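You operate a simulated robot arm through the tools that you are given. There is no shell and no other tool. Be economical: measure what you need, move in short steps, check, and stop when the job is done.

You are at the controls of a simulated two-armed robot. One attempt, no reset.

## Task
Ring out the teal lead with the tester and its remote unit.
Fine: set the range printed on the unit, hold the unit while you press its button once, wait for PASS, switch off.

The check looks at the end state, three seconds after you hand in, the way a careful person would. Anything else that was tipped, shoved, dropped, spilled or broken makes it a failure.

## Robot
Two 6-joint arms with two-finger parallel grippers on one trunk, on a base that drives. Base frame: it is fixed to the floor where the robot stands at the start and does not move with it; the origin is under the middle of the robot, x ahead of it, y to its left, z up; the surface under the hand at the start is at about z = 780. Units: mm, rad, N and s.
The left shoulder is at the start at [60, 187, 1147], the right one opposite. With the tool pointing down near the work surface each hand reaches from about 100 to 600 mm from the robot's upright axis, wherever it stands, measured 20 degrees to its own side. Places, roughly: button of the remote unit [300, -100, 900]; range knob [500, 100, 900]; red button of the tester [500, 300, 900]; screen of the tester [600, 200, 900]; teal plug (8x4x3 cm) [400, 100, 800]. Payload 1.57 kg a hand.
The tool frame of a hand sits at the grasp point between the pads (the TCP): z along the fingers, y along the line on which they close. The tips reach 30 mm beyond it. The gripper opens to 110 mm. The fingers are 24 mm wide and 12 mm thick; the gripper's body (48 by 112 mm) begins 78 mm behind the TCP.
Orientation is that of the tool frame in the base frame, as a unit quaternion [x, y, z, w]. With the fingers straight down and closing along the base's y, the tool's x points along the base's -x, its y along +y and its z along -z.

## Interface
- The arms move only by the tool nudge_tool. It takes "left_rows", "right_rows" or both (then of equal length, played together; a hand with none holds still); each is a list of rows, each an object (a shift or turn left out is 0, a gripper value left out holds the last) with "linear": the shift along the base's x, y, z in units of 25 mm (1.0 is 25 mm), a list of three; "delta_rot": the turn, a rotation vector about the base's x, y, z in units of 6 degrees (1.0 is 6 degrees), a list of three; "jaw": the opening, from 0 (shut) to 1 (fully open). In form: [{"linear": [x, y, z], "delta_rot": [ax, ay, az], "jaw": jaw}, ...]. A call has 1 to 12 rows; each row shifts and turns the commanded pose from where the row before left it. A call with a number of a shift or a turn outside -1 to 1 is refused whole. Each row takes 0.2 s and may step no farther than 50 mm and 0.15 rad from the row before; otherwise, or with a gripper value out of range, the whole call is refused. A pose out of reach is approached as far as the arm can. The call stops where the force on the tool passes 80 N (or 10 N more than at its start, if that is more) or the arm is blocked; 0.2 s more then pass. Each finger travels about 153 mm/s and halts on what it meets, pressing with about 43 N; the grip force reading is that of the motor and also rises with nothing between the fingers. The clock runs only during rows and for 0.2 s after the last one: add rows that do not move to give the fingers time. It gives the time, the measured TCP pose, the force on the tool (base axes), the opening and the grip force at its end, in the units of the frame above (readings bear some noise), with the torque about the TCP (base axes, N m) and any sound that the robot's microphone picked up.
- Cameras (640 x 400 px; columns grow to the right, rows downward): "scene" is now at [15.7, -8.7, 1674]; the picture's right is [0.07, -1.00, 0.00], its down [-0.85, -0.06, -0.53] and it looks along [0.53, 0.04, -0.85] (base axes); focal length 256 px, centre (320, 200). "left" rides on the left gripper at [70, -16, -141] in its tool frame; the picture's right is [0.23, 0.97, 0.00], its down [-0.85, 0.20, -0.48] and it looks along [-0.47, 0.11, 0.88] (tool axes); focal length 222 px, centre (320, 200). "right" rides on the right gripper at [70, 16, -141] in its tool frame; the picture's right is [-0.23, 0.97, 0.00], its down [-0.86, -0.20, -0.48] and it looks along [-0.47, -0.11, 0.88] (tool axes); focal length 222 px, centre (320, 200). There is no depth. A picture from a camera that has moved, and an enlarged one, comes with that camera's place and axes in the base frame and with its lens. The place of the scene camera against the robot may be out by one fixed shift of up to 18 mm in any direction.
- get_image(camera): a new picture of that camera. The clock stands still meanwhile.
- lift_body(by): slides the trunk up (or, below 0, down) by that many mm; the arms and the scene camera ride with it, the base frame stays. It gives what a move gives, with no picture.
- steer(legs): drives the robot by 1 to 6 legs, each [ahead, left, turn to the left] in mm, mm and rad, along the robot's own axes; the way and the turn of a leg run together, so that a leg with both is an arc; at most 1500 mm and 3.142 rad a leg. The arms and the cameras ride along, it lands a little off, and it stops where it bumps. It gives what a move gives.
- head_to(pan, tilt): turns the head with the scene camera to pan (to the left, within 1.501 rad either way) and tilt (down, from -0.506 to 1.204), counted from straight ahead of the robot. It gives what a move gives.
- enlarge(camera, box): a new picture of the part [left, top, right, bottom] of that camera's present view, enlarged. The clock stands still meanwhile.
- finish_job(): hands the job in; it is judged then, once.

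Go step by step. Nothing tells you exact positions but the pictures and the camera data: compare them with the known pose of the tool, close in by small moves and look again before you grip or let go. The budget is 120 turns and 100 pictures, counting those below and the enlarged ones. Unless the task says otherwise, let go and move clear before handing in, and close with one line.

The tools are called after "Request:" by a JSON object that holds its "name" and its "arguments". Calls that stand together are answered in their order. nudge_tool: Moves the arms, as the interface text tells. Its arguments: {"type":"object","properties":{"left_rows":{"type":"array"},"right_rows":{"type":"array"}},"required":[]} The other tools are called the same way: lift_body (by) slides the trunk up or down; steer (legs) drives the base; head_to (pan, tilt) turns the head that bears the scene camera; get_image (camera) takes a picture; enlarge (camera, box) takes an enlarged picture of a part of a camera's view; finish_job () hands the job in.

At the start:

```text
t: 0.0
left_ee_pos: [404.2, 238.1, 1185.6]
left_ee_rot: [0.0, 1.0, 0.0, -0.001]
left_wrist_force: [1.1, 0.2, -0.7]
left_ft_torque: [-0.01, 0.03, -0.01]
left_grip_width: 110.2
left_grasp_force: 0.0
right_ee_pos: [393.0, -104.1, 1199.1]
right_ee_rot: [0.0, 1.0, 0.0, 0.0]
right_wrist_force: [-1.0, -0.4, 0.5]
right_ft_torque: [-0.04, -0.01, -0.01]
right_grip_width: 110.1
right_grasp_force: 0.1
trunk travel left (down, up): [-775.0, 215.0]
robot x, y, heading: [0.0, 1.3, 0.0]
head pan, tilt: [0.066, 1.012]
```

scene: 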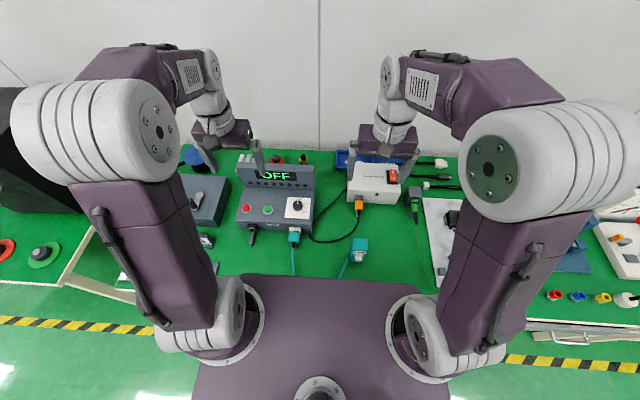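
right: 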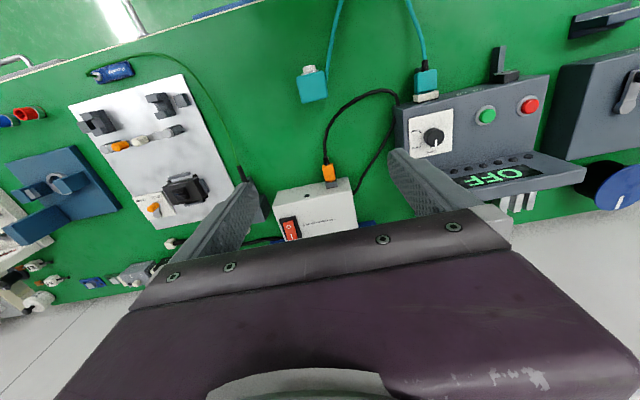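
left: 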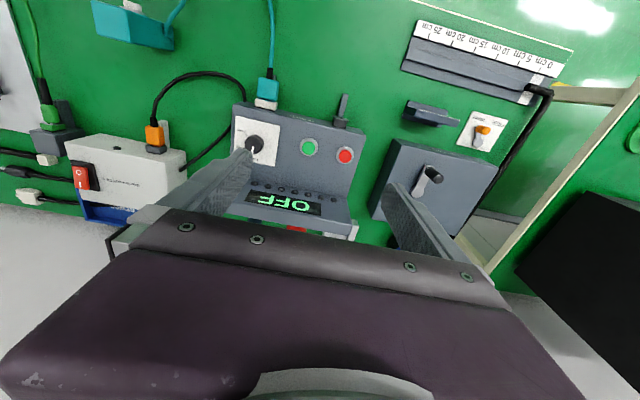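

I see the tester (screen OFF, red/green buttons, knob), a white unit with a red rocker switch, and a teal lead whose one end is in the tester and whose other end lies loose. I'll look closer first.

Request:
{"name": "enlarge", "arguments": {"camera": "scene", "box": [180, 130, 340, 280]}}

Request:
{"name": "enlarge", "arguments": {"camera": "scene", "box": [320, 130, 480, 280]}}

Request:
{"name": "enlarge", "arguments": {"camera": "right", "box": [240, 50, 440, 250]}}

Request:
{"name": "enlarge", "arguments": {"camera": "left", "box": [200, 60, 400, 240]}}

```text
2.67 times, centred on (260, 205) of scene
camera zoom: at [15.7, -8.7, 1674.0], right [0.07, -1.0, 0.0], down [-0.85, -0.06, -0.53], along [0.53, 0.04, -0.85], focal length 682 px, centre (480, 187)
```

zoom: 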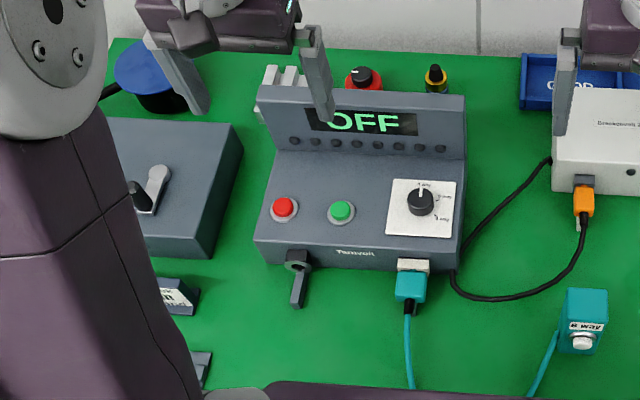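

```text
2.67 times, centred on (400, 205) of scene
camera zoom: at [15.7, -8.7, 1674.0], right [0.07, -1.0, 0.0], down [-0.85, -0.06, -0.53], along [0.53, 0.04, -0.85], focal length 682 px, centre (107, 187)
```

zoom: 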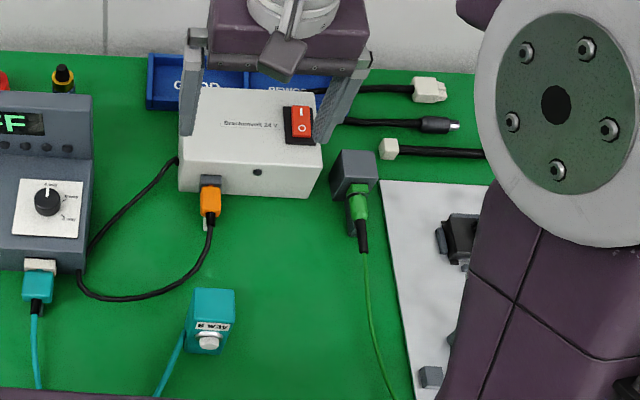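

```text
2.00 times, centred on (340, 150) of right
camera zoom: at [323.2, -87.5, 1340.2], right [0.23, 0.97, 0.0], down [0.86, -0.2, 0.48], along [0.47, -0.11, -0.88], focal length 444 px, centre (280, 300)
```

zoom: 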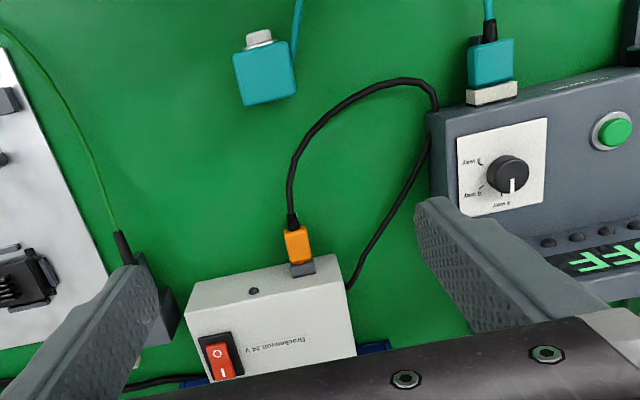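

```text
2.22 times, centred on (300, 150) of left
camera zoom: at [333.6, 221.3, 1327.6], right [-0.23, 0.97, 0.0], down [0.85, 0.2, 0.48], along [0.47, 0.11, -0.88], focal length 494 px, centre (364, 311)
```

zoom: 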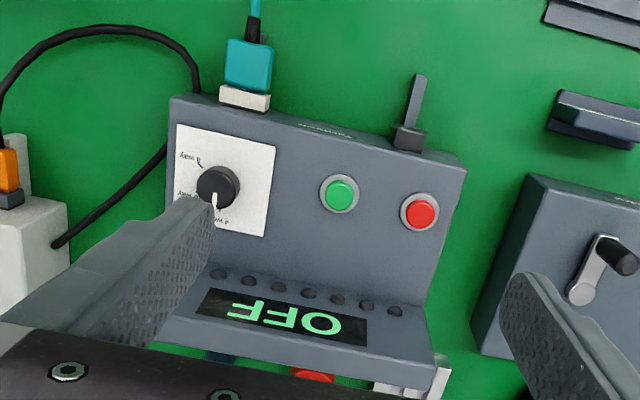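

The loose teal box "8 way" with a white button near [340,-110] is the remote unit; the tester's knob is around [495,110]. I'll pull both hands back and lower for a closer look.

Request:
{"name": "nudge_tool", "arguments": {"left_rows": [{"linear": [-1, -0.6, -1]}, {"linear": [-1, -0.6, -1]}, {"linear": [-1, -0.6, -1]}, {"linear": [-1, -0.6, -1]}, {"linear": [-1, 0, -1]}], "right_rows": [{"linear": [-1, 0, -1]}, {"linear": [-1, 0, -1]}, {"linear": [-1, 0, -1]}, {"linear": [-1, 0, -1]}, {"linear": [-1, 0, -1]}]}}

Request:
{"name": "get_image", "arguments": {"camera": "left"}}

Request:
{"name": "get_image", "arguments": {"camera": "right"}}

Request:
{"name": "get_image", "arguments": {"camera": "scene"}}

```text
t: 1.2
left_ee_pos: [277.7, 177.3, 1062.6]
left_ee_rot: [0.0, 1.0, 0.0, 0.0]
left_wrist_force: [-0.1, -0.7, -0.3]
left_ft_torque: [-0.03, -0.04, 0.0]
left_grip_width: 109.9
left_grasp_force: 0.1
right_ee_pos: [268.3, -104.4, 1075.7]
right_ee_rot: [0.0, 1.0, 0.0, 0.0]
right_wrist_force: [0.9, -0.4, 0.1]
right_ft_torque: [0.02, -0.07, 0.02]
right_grip_width: 110.0
right_grasp_force: 0.0
trunk travel left (down, up): [-775.0, 215.0]
robot x, y, heading: [1.3, 1.2, -0.002]
head pan, tilt: [0.066, 1.012]
```

```text
92 pictures are left
camera left: at [208.2, 160.8, 1203.2], right [-0.23, 0.97, 0.0], down [0.85, 0.2, 0.48], along [0.47, 0.11, -0.88], focal length 222 px, centre (320, 200)
```

left: 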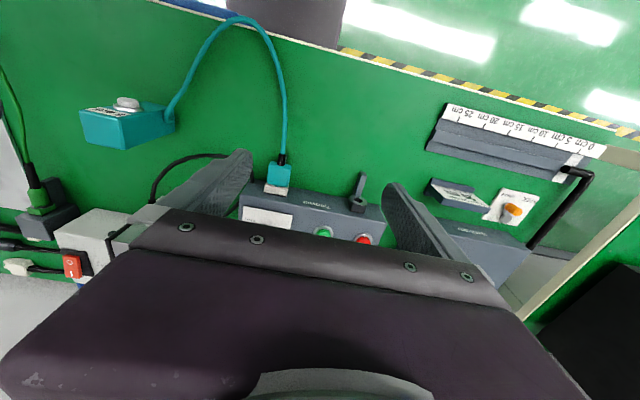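

```text
91 pictures are left
camera right: at [199.0, -86.8, 1216.7], right [0.23, 0.97, 0.0], down [0.85, -0.2, 0.48], along [0.47, -0.11, -0.88], focal length 222 px, centre (320, 200)
```

right: 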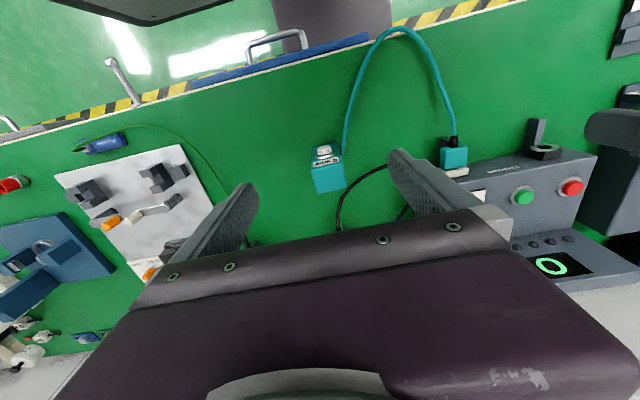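

```text
90 pictures are left
camera scene: at [15.0, -8.2, 1674.1], right [0.07, -1.0, 0.0], down [-0.85, -0.06, -0.53], along [0.53, 0.04, -0.85], focal length 256 px, centre (320, 200)
```

scene: 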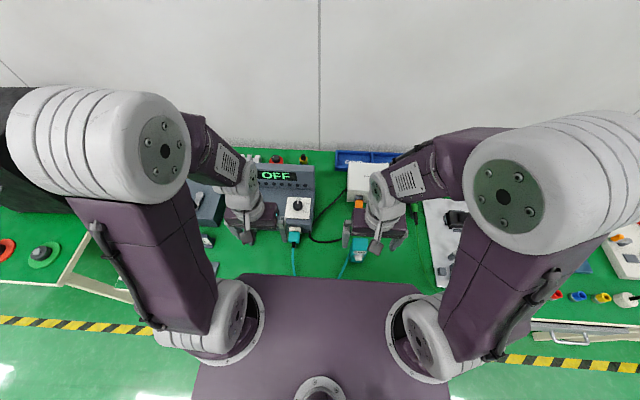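

Request:
{"name": "enlarge", "arguments": {"camera": "left", "box": [60, 70, 200, 170]}}

Request:
{"name": "enlarge", "arguments": {"camera": "right", "box": [280, 120, 380, 210]}}

Request:
{"name": "enlarge", "arguments": {"camera": "right", "box": [420, 100, 640, 280]}}

Request:
{"name": "enlarge", "arguments": {"camera": "scene", "box": [280, 190, 320, 220]}}

```text
4.00 times, centred on (130, 120) of left
camera zoom: at [208.2, 160.8, 1203.2], right [-0.23, 0.97, 0.0], down [0.85, 0.2, 0.48], along [0.47, 0.11, -0.88], focal length 888 px, centre (1080, 520)
```

zoom: 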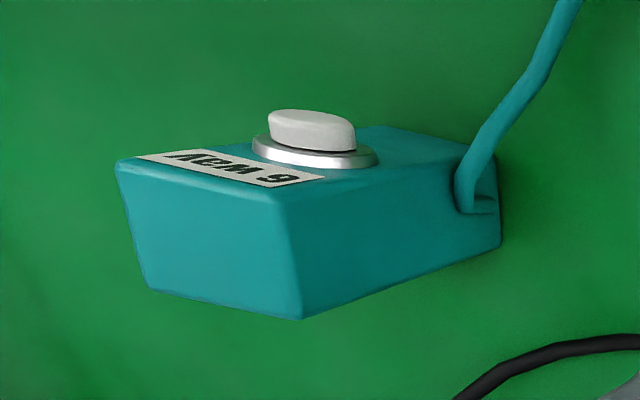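

```text
4.44 times, centred on (330, 165) of right
camera zoom: at [199.0, -86.8, 1216.7], right [0.23, 0.97, 0.0], down [0.85, -0.2, 0.48], along [0.47, -0.11, -0.88], focal length 987 px, centre (276, 356)
```

zoom: 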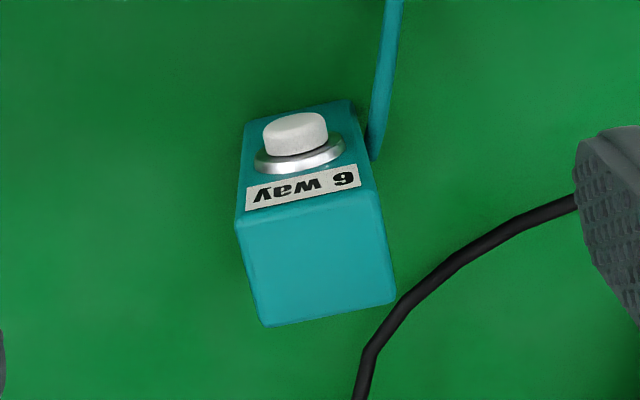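

```text
2.22 times, centred on (530, 190) of right
camera zoom: at [199.0, -86.8, 1216.7], right [0.23, 0.97, 0.0], down [0.85, -0.2, 0.48], along [0.47, -0.11, -0.88], focal length 494 px, centre (-147, 222)
```

zoom: 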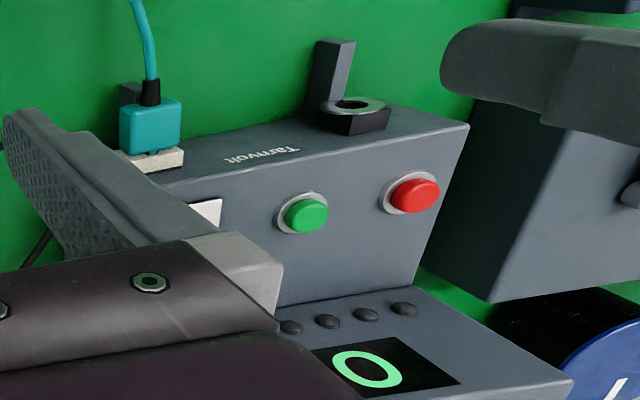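

```text
13.33 times, centred on (300, 205) of scene
camera zoom: at [15.0, -8.2, 1674.1], right [0.07, -1.0, 0.0], down [-0.85, -0.06, -0.53], along [0.53, 0.04, -0.85], focal length 3413 px, centre (587, 133)
```

zoom: 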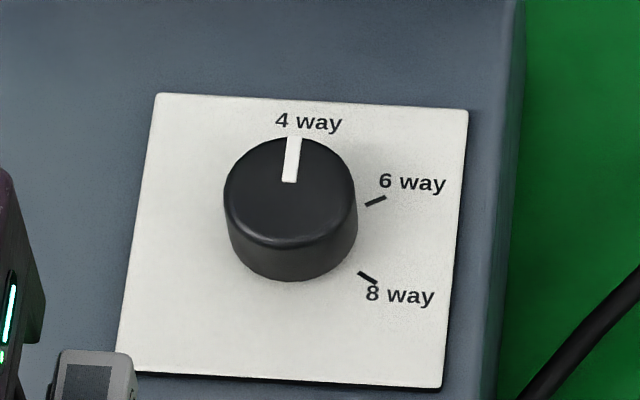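

The unit is an upright box (about x 314–356, y −127…−80, top z≈900), with its button facing the robot at about [304,-104,849]; its label looks like "6 way", while the knob is on "4 way". I'll move both hands aside and zoom in on the label, plug and panel.

Request:
{"name": "nudge_tool", "arguments": {"left_rows": [{"linear": [0, 1, 0]}, {"linear": [0, 1, 0]}, {"linear": [0, 1, 0]}, {"linear": [0, 1, 0]}, {"linear": [0, 1, 0]}, {"linear": [0, 1, 0]}], "right_rows": [{"linear": [0, -1, 0]}, {"linear": [0, -1, 0]}, {"linear": [0, -1, 0]}, {"linear": [0, -1, 0]}, {"linear": [0, -1, 0]}, {"linear": [0, -1, 0]}]}}

Request:
{"name": "enlarge", "arguments": {"camera": "scene", "box": [270, 215, 380, 285]}}

Request:
{"name": "enlarge", "arguments": {"camera": "scene", "box": [225, 155, 325, 260]}}

Request:
{"name": "enlarge", "arguments": {"camera": "left", "box": [0, 0, 240, 200]}}

Request:
{"name": "enlarge", "arguments": {"camera": "right", "box": [400, 60, 640, 260]}}

```text
t: 2.6
left_ee_pos: [278.5, 329.5, 1061.5]
left_ee_rot: [0.0, 1.0, 0.0, 0.0]
left_wrist_force: [0.7, 0.5, 0.5]
left_ft_torque: [-0.01, 0.0, -0.03]
left_grip_width: 110.0
left_grasp_force: 0.1
right_ee_pos: [267.6, -254.2, 1075.0]
right_ee_rot: [0.0, 1.0, 0.0, 0.001]
right_wrist_force: [-0.5, 0.1, 0.1]
right_ft_torque: [-0.04, 0.0, -0.01]
right_grip_width: 110.1
right_grasp_force: 0.0
trunk travel left (down, up): [-775.0, 215.0]
robot x, y, heading: [-2.9, 0.3, -0.003]
head pan, tilt: [0.066, 1.012]
```

```text
5.71 times, centred on (325, 250) of scene
camera zoom: at [16.0, -8.7, 1674.0], right [0.07, -1.0, 0.0], down [-0.85, -0.06, -0.53], along [0.53, 0.04, -0.85], focal length 1463 px, centre (291, -86)
```

zoom: 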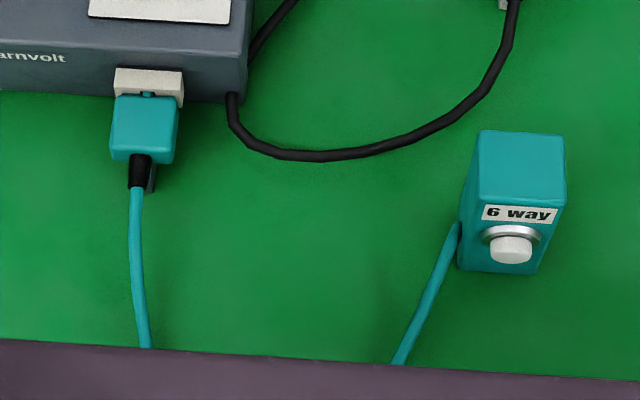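

```text
3.81 times, centred on (275, 208) of scene
camera zoom: at [16.0, -8.7, 1674.0], right [0.07, -1.0, 0.0], down [-0.85, -0.06, -0.53], along [0.53, 0.04, -0.85], focal length 975 px, centre (491, 171)
```

zoom: 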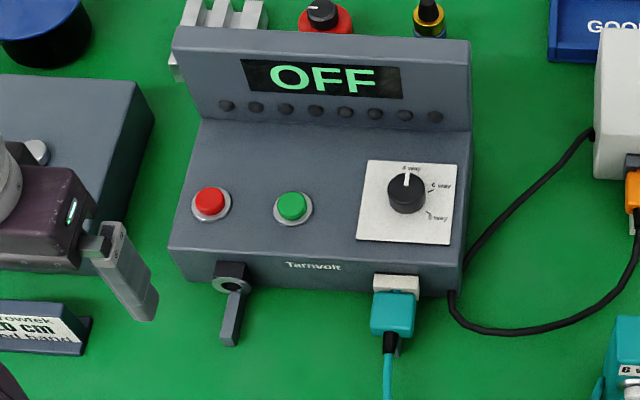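

```text
2.00 times, centred on (120, 100) of left
camera zoom: at [208.1, 313.0, 1202.1], right [-0.23, 0.97, 0.0], down [0.86, 0.2, 0.48], along [0.47, 0.11, -0.88], focal length 444 px, centre (720, 400)
```

zoom: 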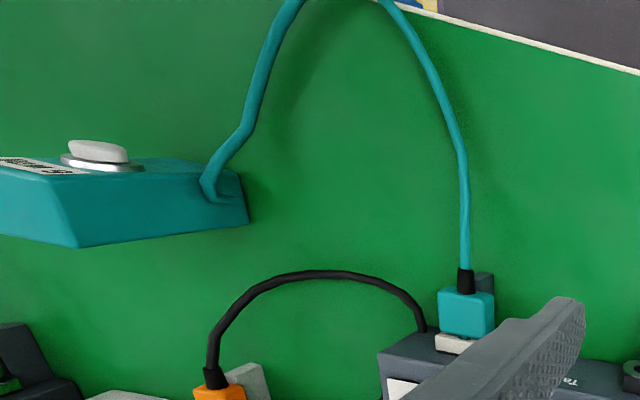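

```text
2.00 times, centred on (520, 160) of right
camera zoom: at [197.9, -237.3, 1216.5], right [0.23, 0.97, 0.0], down [0.86, -0.2, 0.48], along [0.47, -0.11, -0.88], focal length 444 px, centre (-80, 280)
```

zoom: 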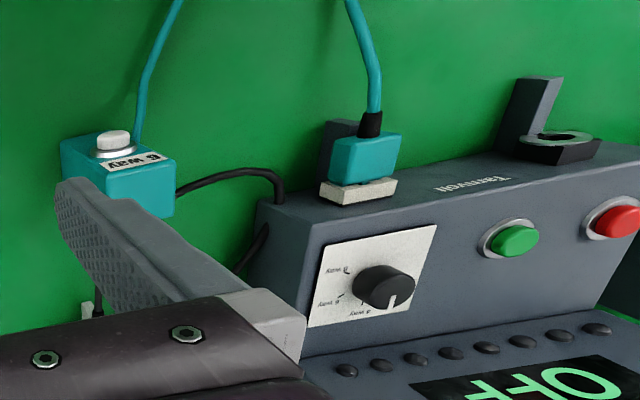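

The unit clearly says "6 way". I'll check whether the teal plug is fully seated in the tester.

Request:
{"name": "enlarge", "arguments": {"camera": "scene", "box": [280, 222, 312, 250]}}

Request:
{"name": "enlarge", "arguments": {"camera": "right", "box": [500, 80, 640, 170]}}

Request:
{"name": "enlarge", "arguments": {"camera": "left", "box": [190, 120, 270, 190]}}

```text
14.29 times, centred on (296, 236) of scene
camera zoom: at [16.0, -8.7, 1674.0], right [0.07, -1.0, 0.0], down [-0.85, -0.06, -0.53], along [0.53, 0.04, -0.85], focal length 3656 px, centre (663, -314)
```

zoom: 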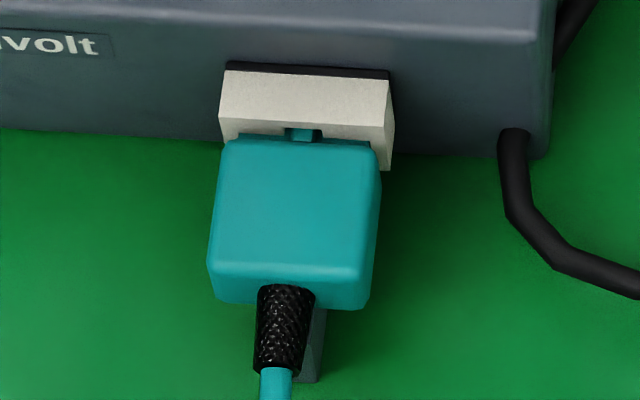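

```text
4.44 times, centred on (570, 125) of right
camera zoom: at [197.9, -237.3, 1216.5], right [0.23, 0.97, 0.0], down [0.86, -0.2, 0.48], along [0.47, -0.11, -0.88], focal length 987 px, centre (-791, 533)
```

zoom: 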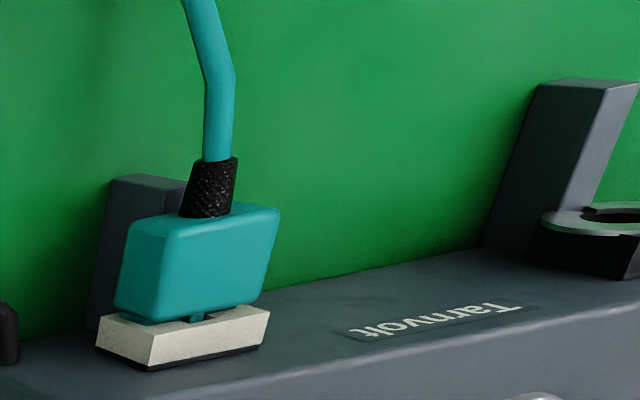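

```text
5.71 times, centred on (230, 155) of left
camera zoom: at [208.1, 313.0, 1202.1], right [-0.23, 0.97, 0.0], down [0.86, 0.2, 0.48], along [0.47, 0.11, -0.88], focal length 1269 px, centre (834, 457)
```

zoom: 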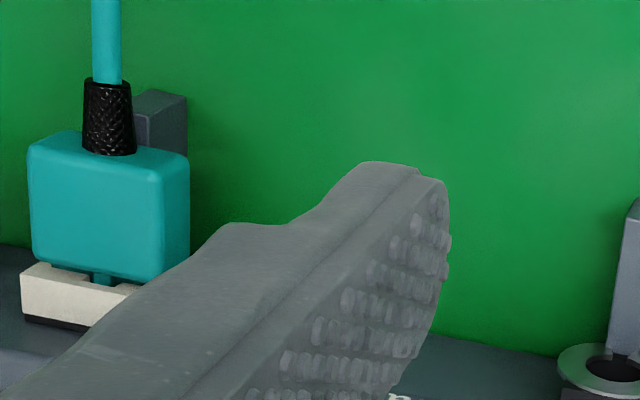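

The plug shows only a thin gap, which I'll check again later. Next comes the knob, at about [479,118,875], so I bring the left hand above it with the jaw partly open.

Request:
{"name": "nudge_tool", "arguments": {"left_rows": [{"linear": [0.89, -0.94, -0.5], "jaw": 0.6}, {"linear": [0.89, -0.94, -0.5]}, {"linear": [0.89, -0.94, -0.5]}, {"linear": [0.89, -0.94, -0.5]}, {"linear": [0.89, -0.94, -0.5]}, {"linear": [0.89, -0.94, -0.5]}, {"linear": [0.89, -0.94, -0.5]}, {"linear": [0.89, -0.94, -0.5]}, {"linear": [0.89, -0.94, -0.5]}, {}]}}

Request:
{"name": "get_image", "arguments": {"camera": "left"}}

Request:
{"name": "enlarge", "arguments": {"camera": "scene", "box": [220, 140, 340, 260]}}

Request:
{"name": "enlarge", "arguments": {"camera": "right", "box": [420, 60, 640, 260]}}

```text
t: 4.8
left_ee_pos: [479.7, 116.2, 948.3]
left_ee_rot: [0.0, 1.0, 0.001, 0.0]
left_wrist_force: [-0.6, 0.5, 0.7]
left_ft_torque: [0.01, -0.03, 0.02]
left_grip_width: 66.0
left_grasp_force: 0.0
right_ee_pos: [267.2, -253.4, 1075.2]
right_ee_rot: [0.0, 1.0, 0.0, 0.001]
right_wrist_force: [-0.3, 0.3, 0.3]
right_ft_torque: [0.03, -0.02, 0.0]
right_grip_width: 110.0
right_grasp_force: 0.1
trunk travel left (down, up): [-775.0, 215.0]
robot x, y, heading: [1.8, 1.4, 0.003]
head pan, tilt: [0.066, 1.012]
```

```text
78 pictures are left
camera left: at [409.0, 99.7, 1090.5], right [-0.23, 0.97, 0.0], down [0.86, 0.2, 0.48], along [0.47, 0.11, -0.88], focal length 222 px, centre (320, 200)
```

left: 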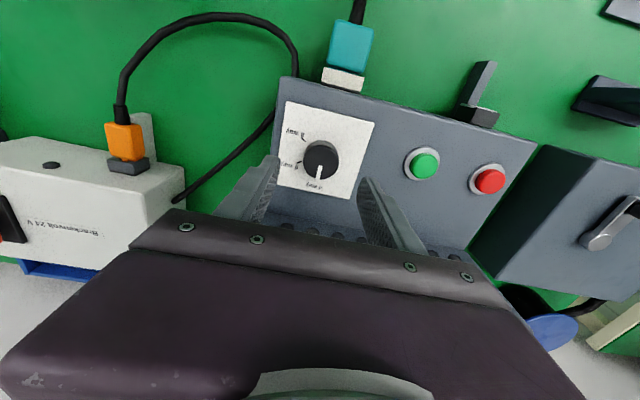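

```text
3.33 times, centred on (280, 200) of scene
camera zoom: at [15.1, -8.2, 1674.0], right [0.07, -1.0, 0.0], down [-0.85, -0.06, -0.53], along [0.53, 0.04, -0.85], focal length 853 px, centre (453, 200)
```

zoom: 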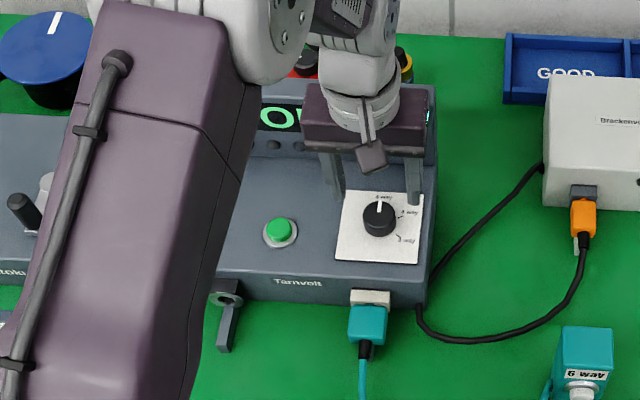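

```text
2.00 times, centred on (530, 160) of right
camera zoom: at [197.5, -236.6, 1216.7], right [0.23, 0.97, 0.0], down [0.85, -0.2, 0.48], along [0.47, -0.11, -0.88], focal length 444 px, centre (-100, 280)
```

zoom: 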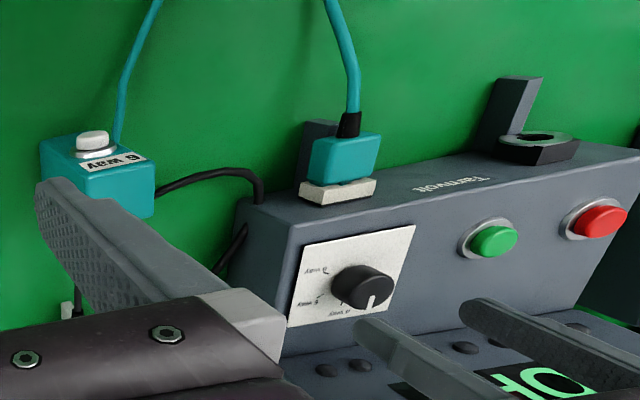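

The panel is flat at z≈853 and the knob is at [480,117.5], with its top at z≈873. I'll descend around it with tips about 5 mm above the plate, pre-yawed +30°.

Request:
{"name": "nudge_tool", "arguments": {"left_rows": [{"linear": [0, 0, 0], "delta_rot": [0, 0, 1]}, {"linear": [0, 0.05, 0], "delta_rot": [0, 0, 1]}, {"linear": [0, 0, -0.6], "delta_rot": [0, 0, 1]}, {"linear": [0, 0, -0.6], "delta_rot": [0, 0, 1]}, {"linear": [0, 0, -0.6], "delta_rot": [0, 0, 1]}, {"linear": [0, 0, -0.6]}]}}

Request:
{"name": "get_image", "arguments": {"camera": "left"}}

Request:
{"name": "enlarge", "arguments": {"camera": "right", "box": [500, 120, 640, 240]}}

```text
t: 6.2
left_ee_pos: [477.1, 119.1, 889.8]
left_ee_rot: [-0.26, 0.966, -0.001, 0.001]
left_wrist_force: [1.4, 0.1, 5.2]
left_ft_torque: [0.17, 0.09, 0.01]
left_grip_width: 66.2
left_grasp_force: 0.0
right_ee_pos: [265.6, -253.2, 1075.5]
right_ee_rot: [0.0, 1.0, 0.0, 0.001]
right_wrist_force: [-0.8, -0.3, 0.5]
right_ft_torque: [-0.04, -0.03, -0.01]
right_grip_width: 110.0
right_grasp_force: 0.1
trunk travel left (down, up): [-775.0, 215.0]
robot x, y, heading: [-0.7, 0.5, 0.003]
head pan, tilt: [0.066, 1.012]
```

```text
75 pictures are left
camera left: at [424.5, 68.8, 1031.4], right [-0.68, 0.73, 0.0], down [0.64, 0.6, 0.48], along [0.35, 0.33, -0.88], focal length 222 px, centre (320, 200)
```

left: 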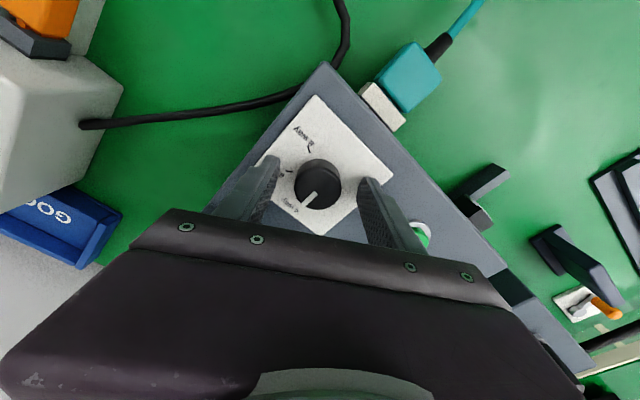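

```text
3.33 times, centred on (570, 180) of right
camera zoom: at [196.7, -237.1, 1216.9], right [0.23, 0.97, 0.0], down [0.85, -0.2, 0.48], along [0.47, -0.11, -0.88], focal length 740 px, centre (-513, 267)
```

zoom: 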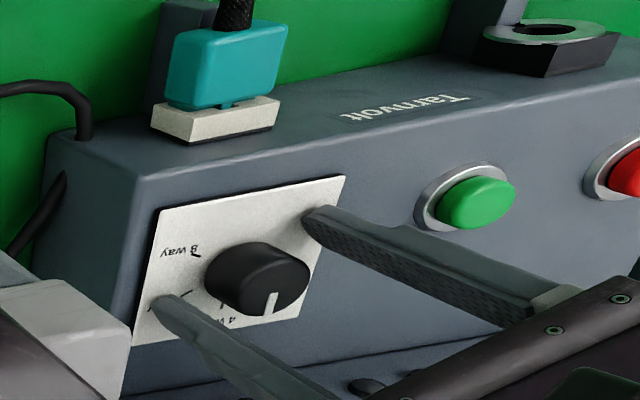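

The knob sits between the pads and the tips seem to brush the plate (5 N). I'll raise 3 mm, shift 2 mm in −y and close gently on the knob.

Request:
{"name": "nudge_tool", "arguments": {"left_rows": [{"linear": [0, -0.08, 0.14]}, {"jaw": 0.3}, {"jaw": 0.3}, {}]}}

Request:
{"name": "get_image", "arguments": {"camera": "left"}}

```text
t: 7.2
left_ee_pos: [477.3, 115.8, 891.7]
left_ee_rot: [-0.259, 0.966, -0.001, -0.001]
left_wrist_force: [-2.5, 4.5, -3.5]
left_ft_torque: [0.46, -0.45, -0.01]
left_grip_width: 35.3
left_grasp_force: 42.5
right_ee_pos: [266.3, -253.4, 1075.1]
right_ee_rot: [0.001, 1.0, 0.0, 0.0]
right_wrist_force: [-0.6, 0.7, -0.2]
right_ft_torque: [-0.02, 0.01, -0.01]
right_grip_width: 109.8
right_grasp_force: 0.1
trunk travel left (down, up): [-775.0, 215.0]
robot x, y, heading: [-2.4, -0.8, -0.001]
head pan, tilt: [0.066, 1.012]
```

```text
73 pictures are left
camera left: at [424.9, 67.2, 1033.9], right [-0.68, 0.73, 0.0], down [0.64, 0.6, 0.48], along [0.35, 0.33, -0.88], focal length 222 px, centre (320, 200)
```

left: 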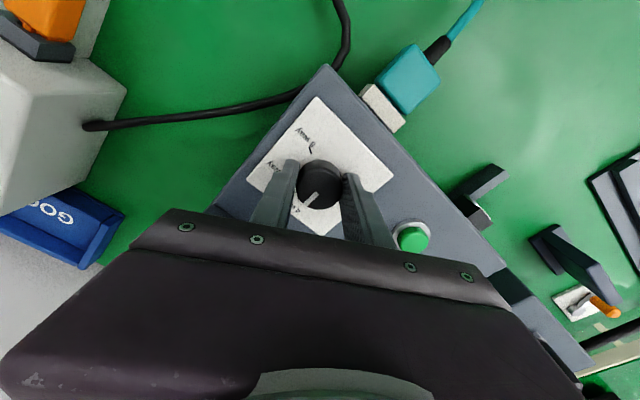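

The knob is gripped (35 mm). Now I'll turn it clockwise 60°.

Request:
{"name": "nudge_tool", "arguments": {"left_rows": [{"delta_rot": [0, 0, -1]}, {"delta_rot": [0, 0, -1]}, {"delta_rot": [0, 0, -1]}, {"delta_rot": [0, 0, -1]}, {"delta_rot": [0, 0, -1]}, {"delta_rot": [0, 0, -1]}, {"delta_rot": [0, 0, -1]}, {"delta_rot": [0, 0, -1]}, {"delta_rot": [0, 0, -1]}, {"delta_rot": [0, 0, -1]}, {}]}}

Request:
{"name": "get_image", "arguments": {"camera": "left"}}

Request:
{"name": "enlarge", "arguments": {"camera": "scene", "box": [280, 190, 320, 220]}}

```text
t: 9.6
left_ee_pos: [477.0, 117.5, 892.9]
left_ee_rot: [0.259, 0.966, -0.001, 0.001]
left_wrist_force: [-8.5, 20.7, -2.8]
left_ft_torque: [1.03, 0.7, 0.01]
left_grip_width: 35.5
left_grasp_force: 42.5
right_ee_pos: [266.5, -250.6, 1075.6]
right_ee_rot: [0.0, 1.0, -0.002, 0.001]
right_wrist_force: [-1.0, 0.5, 0.3]
right_ft_torque: [-0.02, 0.02, 0.02]
right_grip_width: 109.9
right_grasp_force: 0.1
trunk travel left (down, up): [-775.0, 215.0]
robot x, y, heading: [4.3, -0.1, -0.0]
head pan, tilt: [0.066, 1.012]
```

```text
72 pictures are left
camera left: at [408.6, 139.5, 1033.8], right [0.29, 0.96, 0.0], down [0.84, -0.25, 0.48], along [0.46, -0.14, -0.88], focal length 222 px, centre (320, 200)
```

left: 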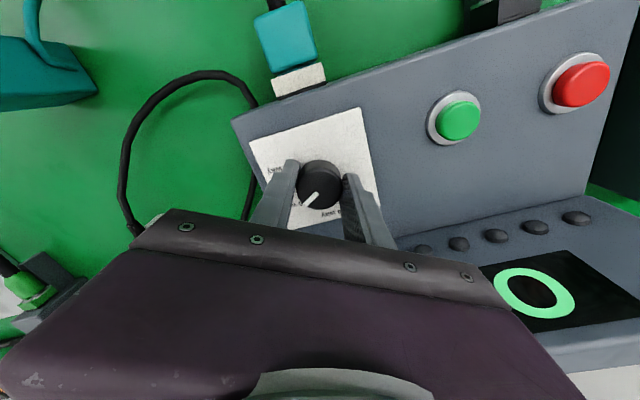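

```text
13.33 times, centred on (300, 205) of scene
camera zoom: at [14.2, -3.5, 1674.0], right [0.07, -1.0, 0.0], down [-0.85, -0.06, -0.53], along [0.53, 0.03, -0.85], focal length 3413 px, centre (587, 133)
```

zoom: 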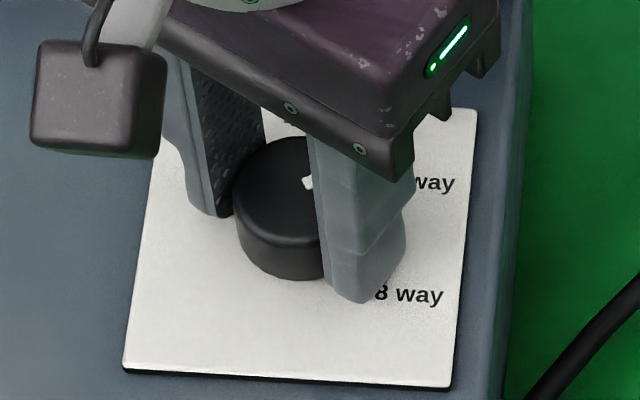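

The knob turned along with the gripper. I'll open the jaw, lift straight up and check the setting.

Request:
{"name": "nudge_tool", "arguments": {"left_rows": [{"jaw": 0.6}, {}, {"linear": [0, 0, 0.8]}, {"linear": [0, 0, 0.8]}, {"linear": [0, 0.8, 0.8]}, {"linear": [0, 0.8, 0]}]}}

Request:
{"name": "enlarge", "arguments": {"camera": "scene", "box": [280, 190, 320, 220]}}

Request:
{"name": "get_image", "arguments": {"camera": "left"}}

```text
t: 11.0
left_ee_pos: [477.8, 155.9, 953.5]
left_ee_rot: [0.259, 0.966, 0.0, 0.0]
left_wrist_force: [-0.3, 0.2, 0.3]
left_ft_torque: [-0.01, 0.0, 0.0]
left_grip_width: 65.9
left_grasp_force: 0.0
right_ee_pos: [266.5, -253.4, 1074.9]
right_ee_rot: [0.0, 1.0, 0.0, 0.0]
right_wrist_force: [-0.2, -0.4, -1.2]
right_ft_torque: [-0.01, 0.0, -0.01]
right_grip_width: 110.2
right_grasp_force: 0.1
trunk travel left (down, up): [-775.0, 215.0]
robot x, y, heading: [0.9, -0.5, 0.002]
head pan, tilt: [0.066, 1.012]
```

```text
13.33 times, centred on (300, 205) of scene
camera zoom: at [16.0, -8.1, 1674.0], right [0.07, -1.0, 0.0], down [-0.85, -0.06, -0.53], along [0.53, 0.04, -0.85], focal length 3413 px, centre (587, 133)
```

zoom: 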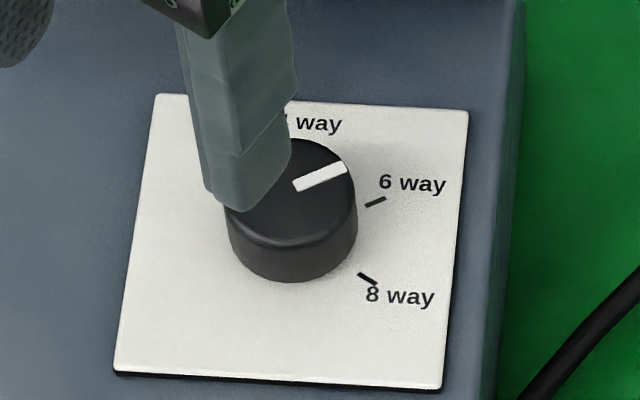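

```text
69 pictures are left
camera left: at [409.2, 176.2, 1093.2], right [0.29, 0.96, 0.0], down [0.84, -0.26, 0.48], along [0.46, -0.14, -0.88], focal length 222 px, centre (320, 200)
```

left: 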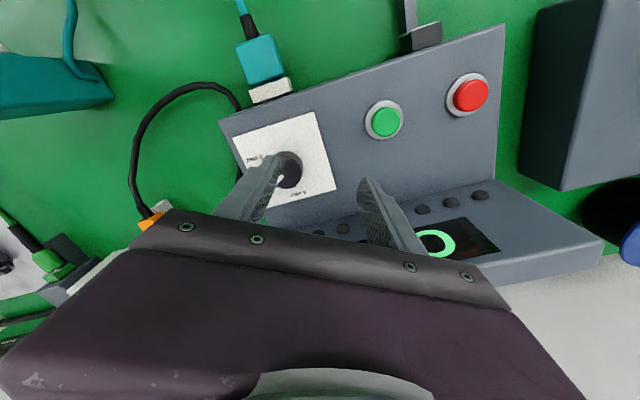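

The pointer is now parallel to the "6 way" tick. Next I'll bring the left hand above the green button (≈[465,230,860]) with the jaw shut.

Request:
{"name": "nudge_tool", "arguments": {"left_rows": [{"linear": [-0.1, 0.75, 0], "delta_rot": [0, 0, 1], "jaw": 0}, {"linear": [-0.1, 0.75, 0], "delta_rot": [0, 0, 1]}, {"linear": [-0.1, 0.75, 0], "delta_rot": [0, 0, 1]}, {"linear": [-0.1, 0.75, -0.6], "delta_rot": [0, 0, 1]}, {"linear": [-0.1, 0, -0.6], "delta_rot": [0, 0, 1]}, {}]}}

Request:
{"name": "get_image", "arguments": {"camera": "left"}}

Request:
{"name": "enlarge", "arguments": {"camera": "right", "box": [500, 80, 640, 200]}}

```text
t: 12.4
left_ee_pos: [466.5, 230.0, 921.6]
left_ee_rot: [0.0, 1.0, -0.001, 0.0]
left_wrist_force: [0.7, -0.3, 0.5]
left_ft_torque: [0.0, -0.01, -0.01]
left_grip_width: 0.2
left_grasp_force: 21.3
right_ee_pos: [268.3, -254.0, 1075.2]
right_ee_rot: [0.001, 1.0, 0.0, 0.0]
right_wrist_force: [0.1, 0.2, -0.1]
right_ft_torque: [0.0, 0.0, -0.02]
right_grip_width: 110.2
right_grasp_force: 0.0
trunk travel left (down, up): [-775.0, 215.0]
robot x, y, heading: [-1.9, -0.2, 0.003]
head pan, tilt: [0.066, 1.012]
```

```text
68 pictures are left
camera left: at [394.8, 213.7, 1063.6], right [-0.23, 0.97, 0.0], down [0.85, 0.2, 0.48], along [0.47, 0.11, -0.88], focal length 222 px, centre (320, 200)
```

left: 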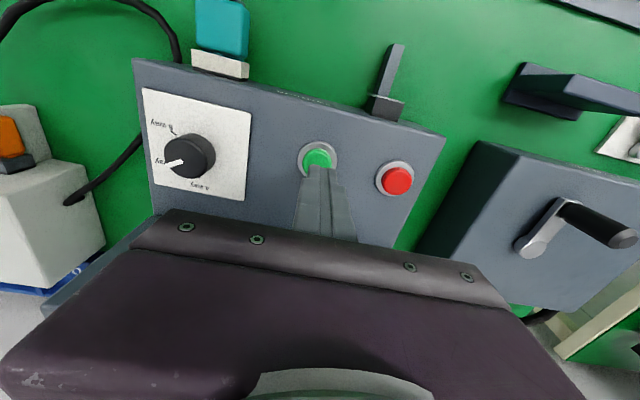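

```text
3.33 times, centred on (570, 140) of right
camera zoom: at [197.7, -237.2, 1216.5], right [0.23, 0.97, 0.0], down [0.86, -0.2, 0.48], along [0.47, -0.11, -0.88], focal length 740 px, centre (-513, 400)
```

zoom: 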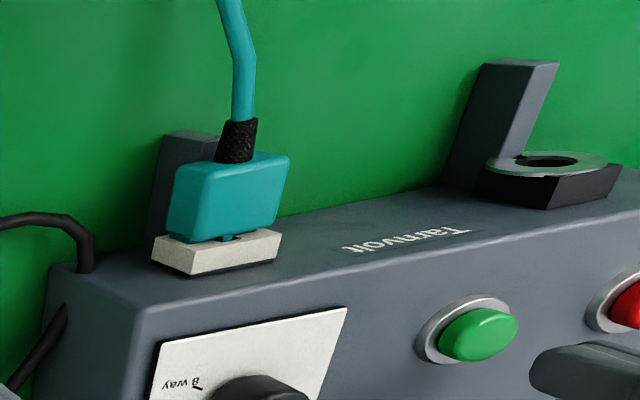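

The fingertips are right over the green button; I correct 6 mm in −x and press down in small steps.

Request:
{"name": "nudge_tool", "arguments": {"left_rows": [{"linear": [-0.24, -0.08, -0.4]}, {"linear": [0, 0, -0.6]}, {"linear": [0, 0, -0.12]}, {"linear": [0, 0, -0.12]}]}}

Request:
{"name": "enlarge", "arguments": {"camera": "right", "box": [560, 100, 640, 180]}}

```text
t: 13.4
left_ee_pos: [458.9, 229.1, 894.5]
left_ee_rot: [0.0, 1.0, 0.0, 0.003]
left_wrist_force: [-1.4, 1.1, 15.1]
left_ft_torque: [0.03, -0.05, -0.05]
left_grip_width: 0.0
left_grasp_force: 21.5
right_ee_pos: [265.1, -252.9, 1075.3]
right_ee_rot: [0.0, 1.0, 0.0, 0.001]
right_wrist_force: [0.5, -0.5, 1.0]
right_ft_torque: [0.01, 0.0, -0.02]
right_grip_width: 109.9
right_grasp_force: 0.1
trunk travel left (down, up): [-775.0, 215.0]
robot x, y, heading: [-2.8, -0.0, -0.0]
head pan, tilt: [0.066, 1.012]
heard: click
```

```text
5.00 times, centred on (600, 140) of right
camera zoom: at [195.9, -237.4, 1217.0], right [0.23, 0.97, 0.0], down [0.85, -0.2, 0.48], along [0.47, -0.11, -0.88], focal length 1111 px, centre (-1080, 500)
```

zoom: 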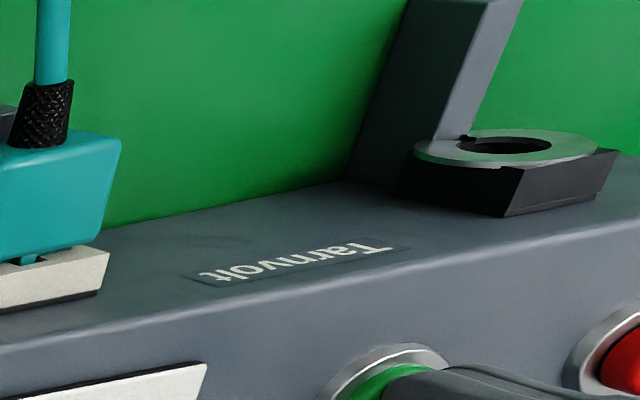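

Heard a click at 15 N. I'll lift off and read the screen.

Request:
{"name": "nudge_tool", "arguments": {"left_rows": [{"linear": [0, 0, 0.6]}, {"linear": [0, 0, 1]}, {"linear": [-1, 0, 1]}, {"linear": [-1, 0, 1]}, {"linear": [-1, 0, 0.5]}, {"linear": [-1, 0, 0]}]}}

Request:
{"name": "enlarge", "arguments": {"camera": "scene", "box": [225, 155, 325, 255]}}

Request:
{"name": "get_image", "arguments": {"camera": "right"}}

```text
t: 14.8
left_ee_pos: [358.7, 229.6, 993.2]
left_ee_rot: [0.0, 1.0, 0.0, 0.0]
left_wrist_force: [0.9, 0.4, 0.1]
left_ft_torque: [-0.06, 0.01, 0.0]
left_grip_width: 0.0
left_grasp_force: 21.4
right_ee_pos: [266.7, -254.0, 1074.8]
right_ee_rot: [0.0, 1.0, 0.0, 0.0]
right_wrist_force: [-0.2, -0.7, 0.1]
right_ft_torque: [0.01, -0.01, 0.03]
right_grip_width: 110.2
right_grasp_force: 0.0
trunk travel left (down, up): [-775.0, 215.0]
robot x, y, heading: [-3.3, -0.6, 0.001]
head pan, tilt: [0.066, 1.012]
```

```text
4.00 times, centred on (275, 205) of scene
camera zoom: at [14.9, -8.7, 1674.0], right [0.07, -1.0, 0.0], down [-0.85, -0.06, -0.53], along [0.53, 0.04, -0.85], focal length 1024 px, centre (500, 180)
```

zoom: 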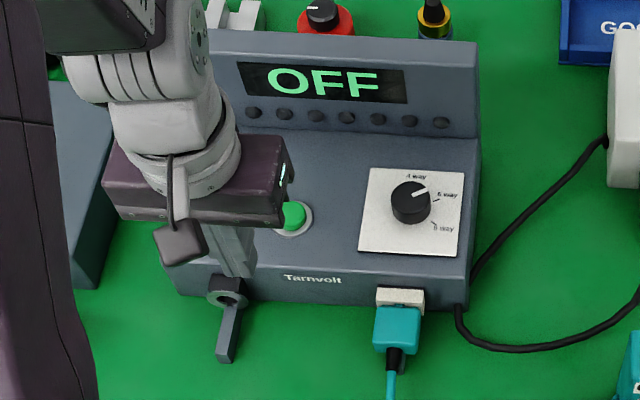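

```text
64 pictures are left
camera right: at [197.3, -237.0, 1216.6], right [0.23, 0.97, 0.0], down [0.85, -0.2, 0.48], along [0.47, -0.11, -0.88], focal length 222 px, centre (320, 200)
```

right: 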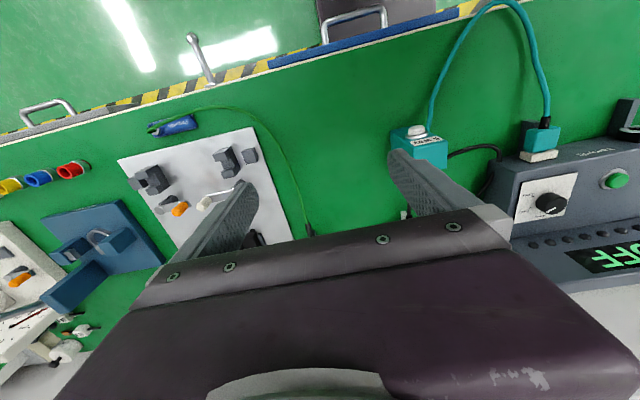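

The screen still says OFF. I'll check the power supply's rocker and the buttons before trying anything else.

Request:
{"name": "enlarge", "arguments": {"camera": "scene", "box": [340, 155, 420, 215]}}

Request:
{"name": "enlarge", "arguments": {"camera": "left", "box": [0, 0, 640, 400]}}

```text
6.67 times, centred on (380, 185) of scene
camera zoom: at [14.9, -8.7, 1674.0], right [0.07, -1.0, 0.0], down [-0.85, -0.06, -0.53], along [0.53, 0.04, -0.85], focal length 1706 px, centre (-80, 300)
```

zoom: 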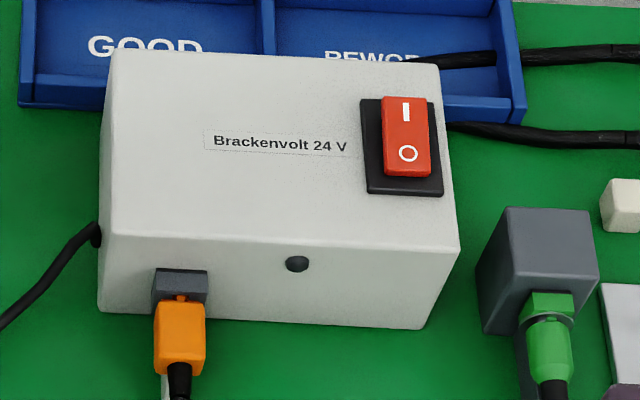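

```text
1.00 times, centred on (320, 200) of left (not enlarged: the box is as wide or as high as the picture)
camera zoom: at [288.9, 212.2, 1135.2], right [-0.23, 0.97, 0.0], down [0.85, 0.2, 0.48], along [0.47, 0.11, -0.88], focal length 222 px, centre (320, 200)
```

zoom: 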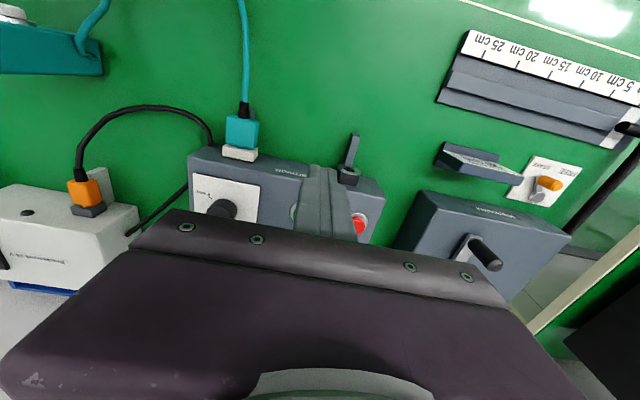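

The supply's indicator looks dark, so the rocker may be off. I'll bring the right hand over for a close look at it.

Request:
{"name": "nudge_tool", "arguments": {"right_rows": [{"linear": [1, 0.6, 0]}, {"linear": [1, 0.6, 0]}, {"linear": [1, 0.6, 0]}, {"linear": [1, 0.6, 0]}, {"linear": [1, 0.6, -0.5]}, {"linear": [1, 0.6, -0.5]}, {"linear": [0, 0, -0.5]}]}}

Request:
{"name": "get_image", "arguments": {"camera": "right"}}

```text
t: 16.4
left_ee_pos: [359.6, 229.0, 993.2]
left_ee_rot: [0.0, 1.0, -0.001, -0.001]
left_wrist_force: [0.3, -0.3, -0.6]
left_ft_torque: [-0.01, 0.0, -0.02]
left_grip_width: 0.3
left_grasp_force: 21.3
right_ee_pos: [417.1, -163.6, 1036.5]
right_ee_rot: [-0.001, 1.0, 0.0, 0.0]
right_wrist_force: [-0.7, -0.5, 0.2]
right_ft_torque: [-0.03, 0.0, 0.03]
right_grip_width: 110.3
right_grasp_force: 0.0
trunk travel left (down, up): [-775.0, 215.0]
robot x, y, heading: [1.9, 0.7, 0.0]
head pan, tilt: [0.066, 1.012]
```

```text
61 pictures are left
camera right: at [348.5, -147.9, 1178.3], right [0.23, 0.97, 0.0], down [0.86, -0.2, 0.48], along [0.47, -0.11, -0.88], focal length 222 px, centre (320, 200)
```

right: 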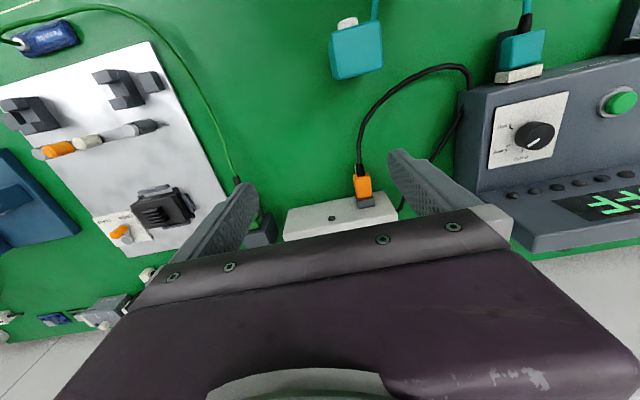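

The gripper's body hides the rocker; I'll go higher for a better angle.

Request:
{"name": "nudge_tool", "arguments": {"right_rows": [{"linear": [0.3, 0.2, 1]}, {"linear": [0.3, 0.2, 1]}, {"linear": [0.3, 0.2, 1]}, {"linear": [0.3, 0.2, 1]}, {"linear": [0.3, 0.2, 1]}]}}

Request:
{"name": "enlarge", "arguments": {"camera": "right", "box": [240, 130, 400, 240]}}

```text
t: 17.6
left_ee_pos: [360.0, 229.2, 994.0]
left_ee_rot: [0.0, 1.0, 0.0, -0.001]
left_wrist_force: [-0.6, 0.6, 0.3]
left_ft_torque: [0.02, -0.02, 0.0]
left_grip_width: 0.1
left_grasp_force: 21.0
right_ee_pos: [455.2, -139.5, 1161.5]
right_ee_rot: [0.0, 1.0, 0.001, 0.001]
right_wrist_force: [0.3, 0.1, -0.3]
right_ft_torque: [0.01, 0.03, 0.02]
right_grip_width: 110.2
right_grasp_force: 0.1
trunk travel left (down, up): [-775.0, 215.0]
robot x, y, heading: [-0.2, 3.6, 0.002]
head pan, tilt: [0.066, 1.012]
```

```text
3.64 times, centred on (320, 185) of right
camera zoom: at [385.7, -122.4, 1303.0], right [0.23, 0.97, 0.0], down [0.86, -0.2, 0.48], along [0.47, -0.11, -0.88], focal length 808 px, centre (320, 254)
```

zoom: 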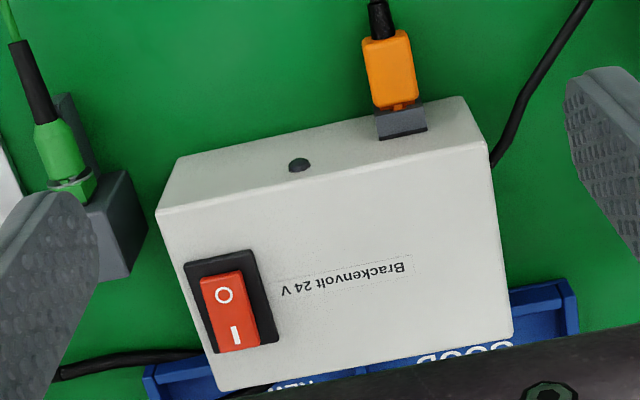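

The "I" end stands raised and the lamp is dark, so the supply looks switched off. I'll trace its cords to see whether it feeds the tester.

Request:
{"name": "enlarge", "arguments": {"camera": "scene", "box": [300, 165, 380, 245]}}

Request:
{"name": "enlarge", "arguments": {"camera": "right", "box": [320, 40, 480, 200]}}

```text
5.00 times, centred on (340, 205) of scene
camera zoom: at [15.5, -8.5, 1674.0], right [0.07, -1.0, 0.0], down [-0.85, -0.06, -0.53], along [0.53, 0.04, -0.85], focal length 1280 px, centre (220, 175)
```

zoom: 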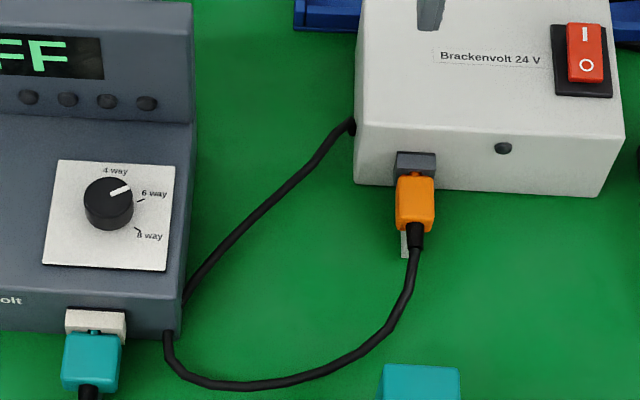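

```text
2.50 times, centred on (400, 120) of right
camera zoom: at [385.7, -122.4, 1303.0], right [0.23, 0.97, 0.0], down [0.86, -0.2, 0.48], along [0.47, -0.11, -0.88], focal length 555 px, centre (120, 400)
```

zoom: 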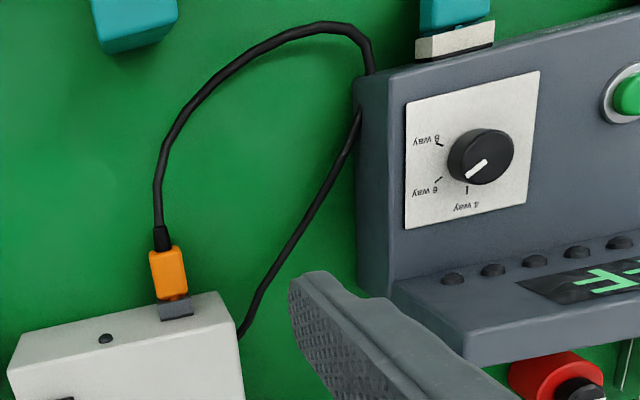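

I can't tell yet whether the supply feeds the tester. The red button (≈[461,307,862]) may be the power key and pressing it is harmless while the screen says OFF, so I'll go above it and press lightly.

Request:
{"name": "nudge_tool", "arguments": {"left_rows": [{"linear": [0.81, 0.62, 0]}, {"linear": [0.81, 0.62, 0]}, {"linear": [0.81, 0.62, -0.6]}, {"linear": [0.81, 0.62, -1]}, {"linear": [0.81, 0.62, -1]}, {}]}}

Request:
{"name": "get_image", "arguments": {"camera": "left"}}

```text
t: 19.0
left_ee_pos: [463.5, 306.6, 929.0]
left_ee_rot: [0.0, 1.0, 0.0, 0.0]
left_wrist_force: [-0.3, -0.4, 0.3]
left_ft_torque: [0.01, -0.02, -0.02]
left_grip_width: 0.0
left_grasp_force: 21.4
right_ee_pos: [454.9, -139.7, 1160.6]
right_ee_rot: [-0.001, 1.0, 0.0, 0.0]
right_wrist_force: [0.1, 0.0, -0.6]
right_ft_torque: [0.01, 0.0, -0.03]
right_grip_width: 110.0
right_grasp_force: 0.1
trunk travel left (down, up): [-775.0, 215.0]
robot x, y, heading: [-0.9, -0.1, 0.003]
head pan, tilt: [0.066, 1.012]
```

```text
57 pictures are left
camera left: at [392.1, 288.9, 1070.9], right [-0.23, 0.97, 0.0], down [0.85, 0.2, 0.48], along [0.47, 0.11, -0.88], focal length 222 px, centre (320, 200)
```

left: 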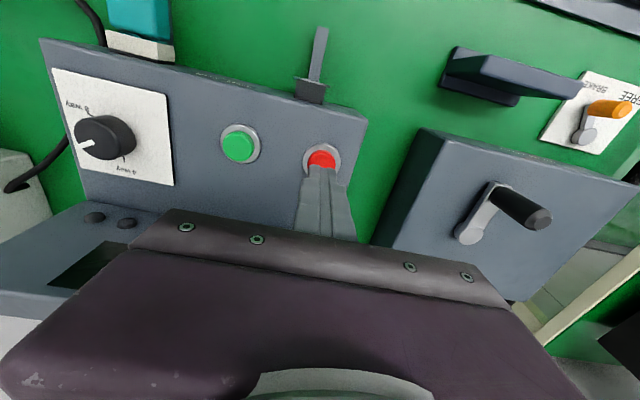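

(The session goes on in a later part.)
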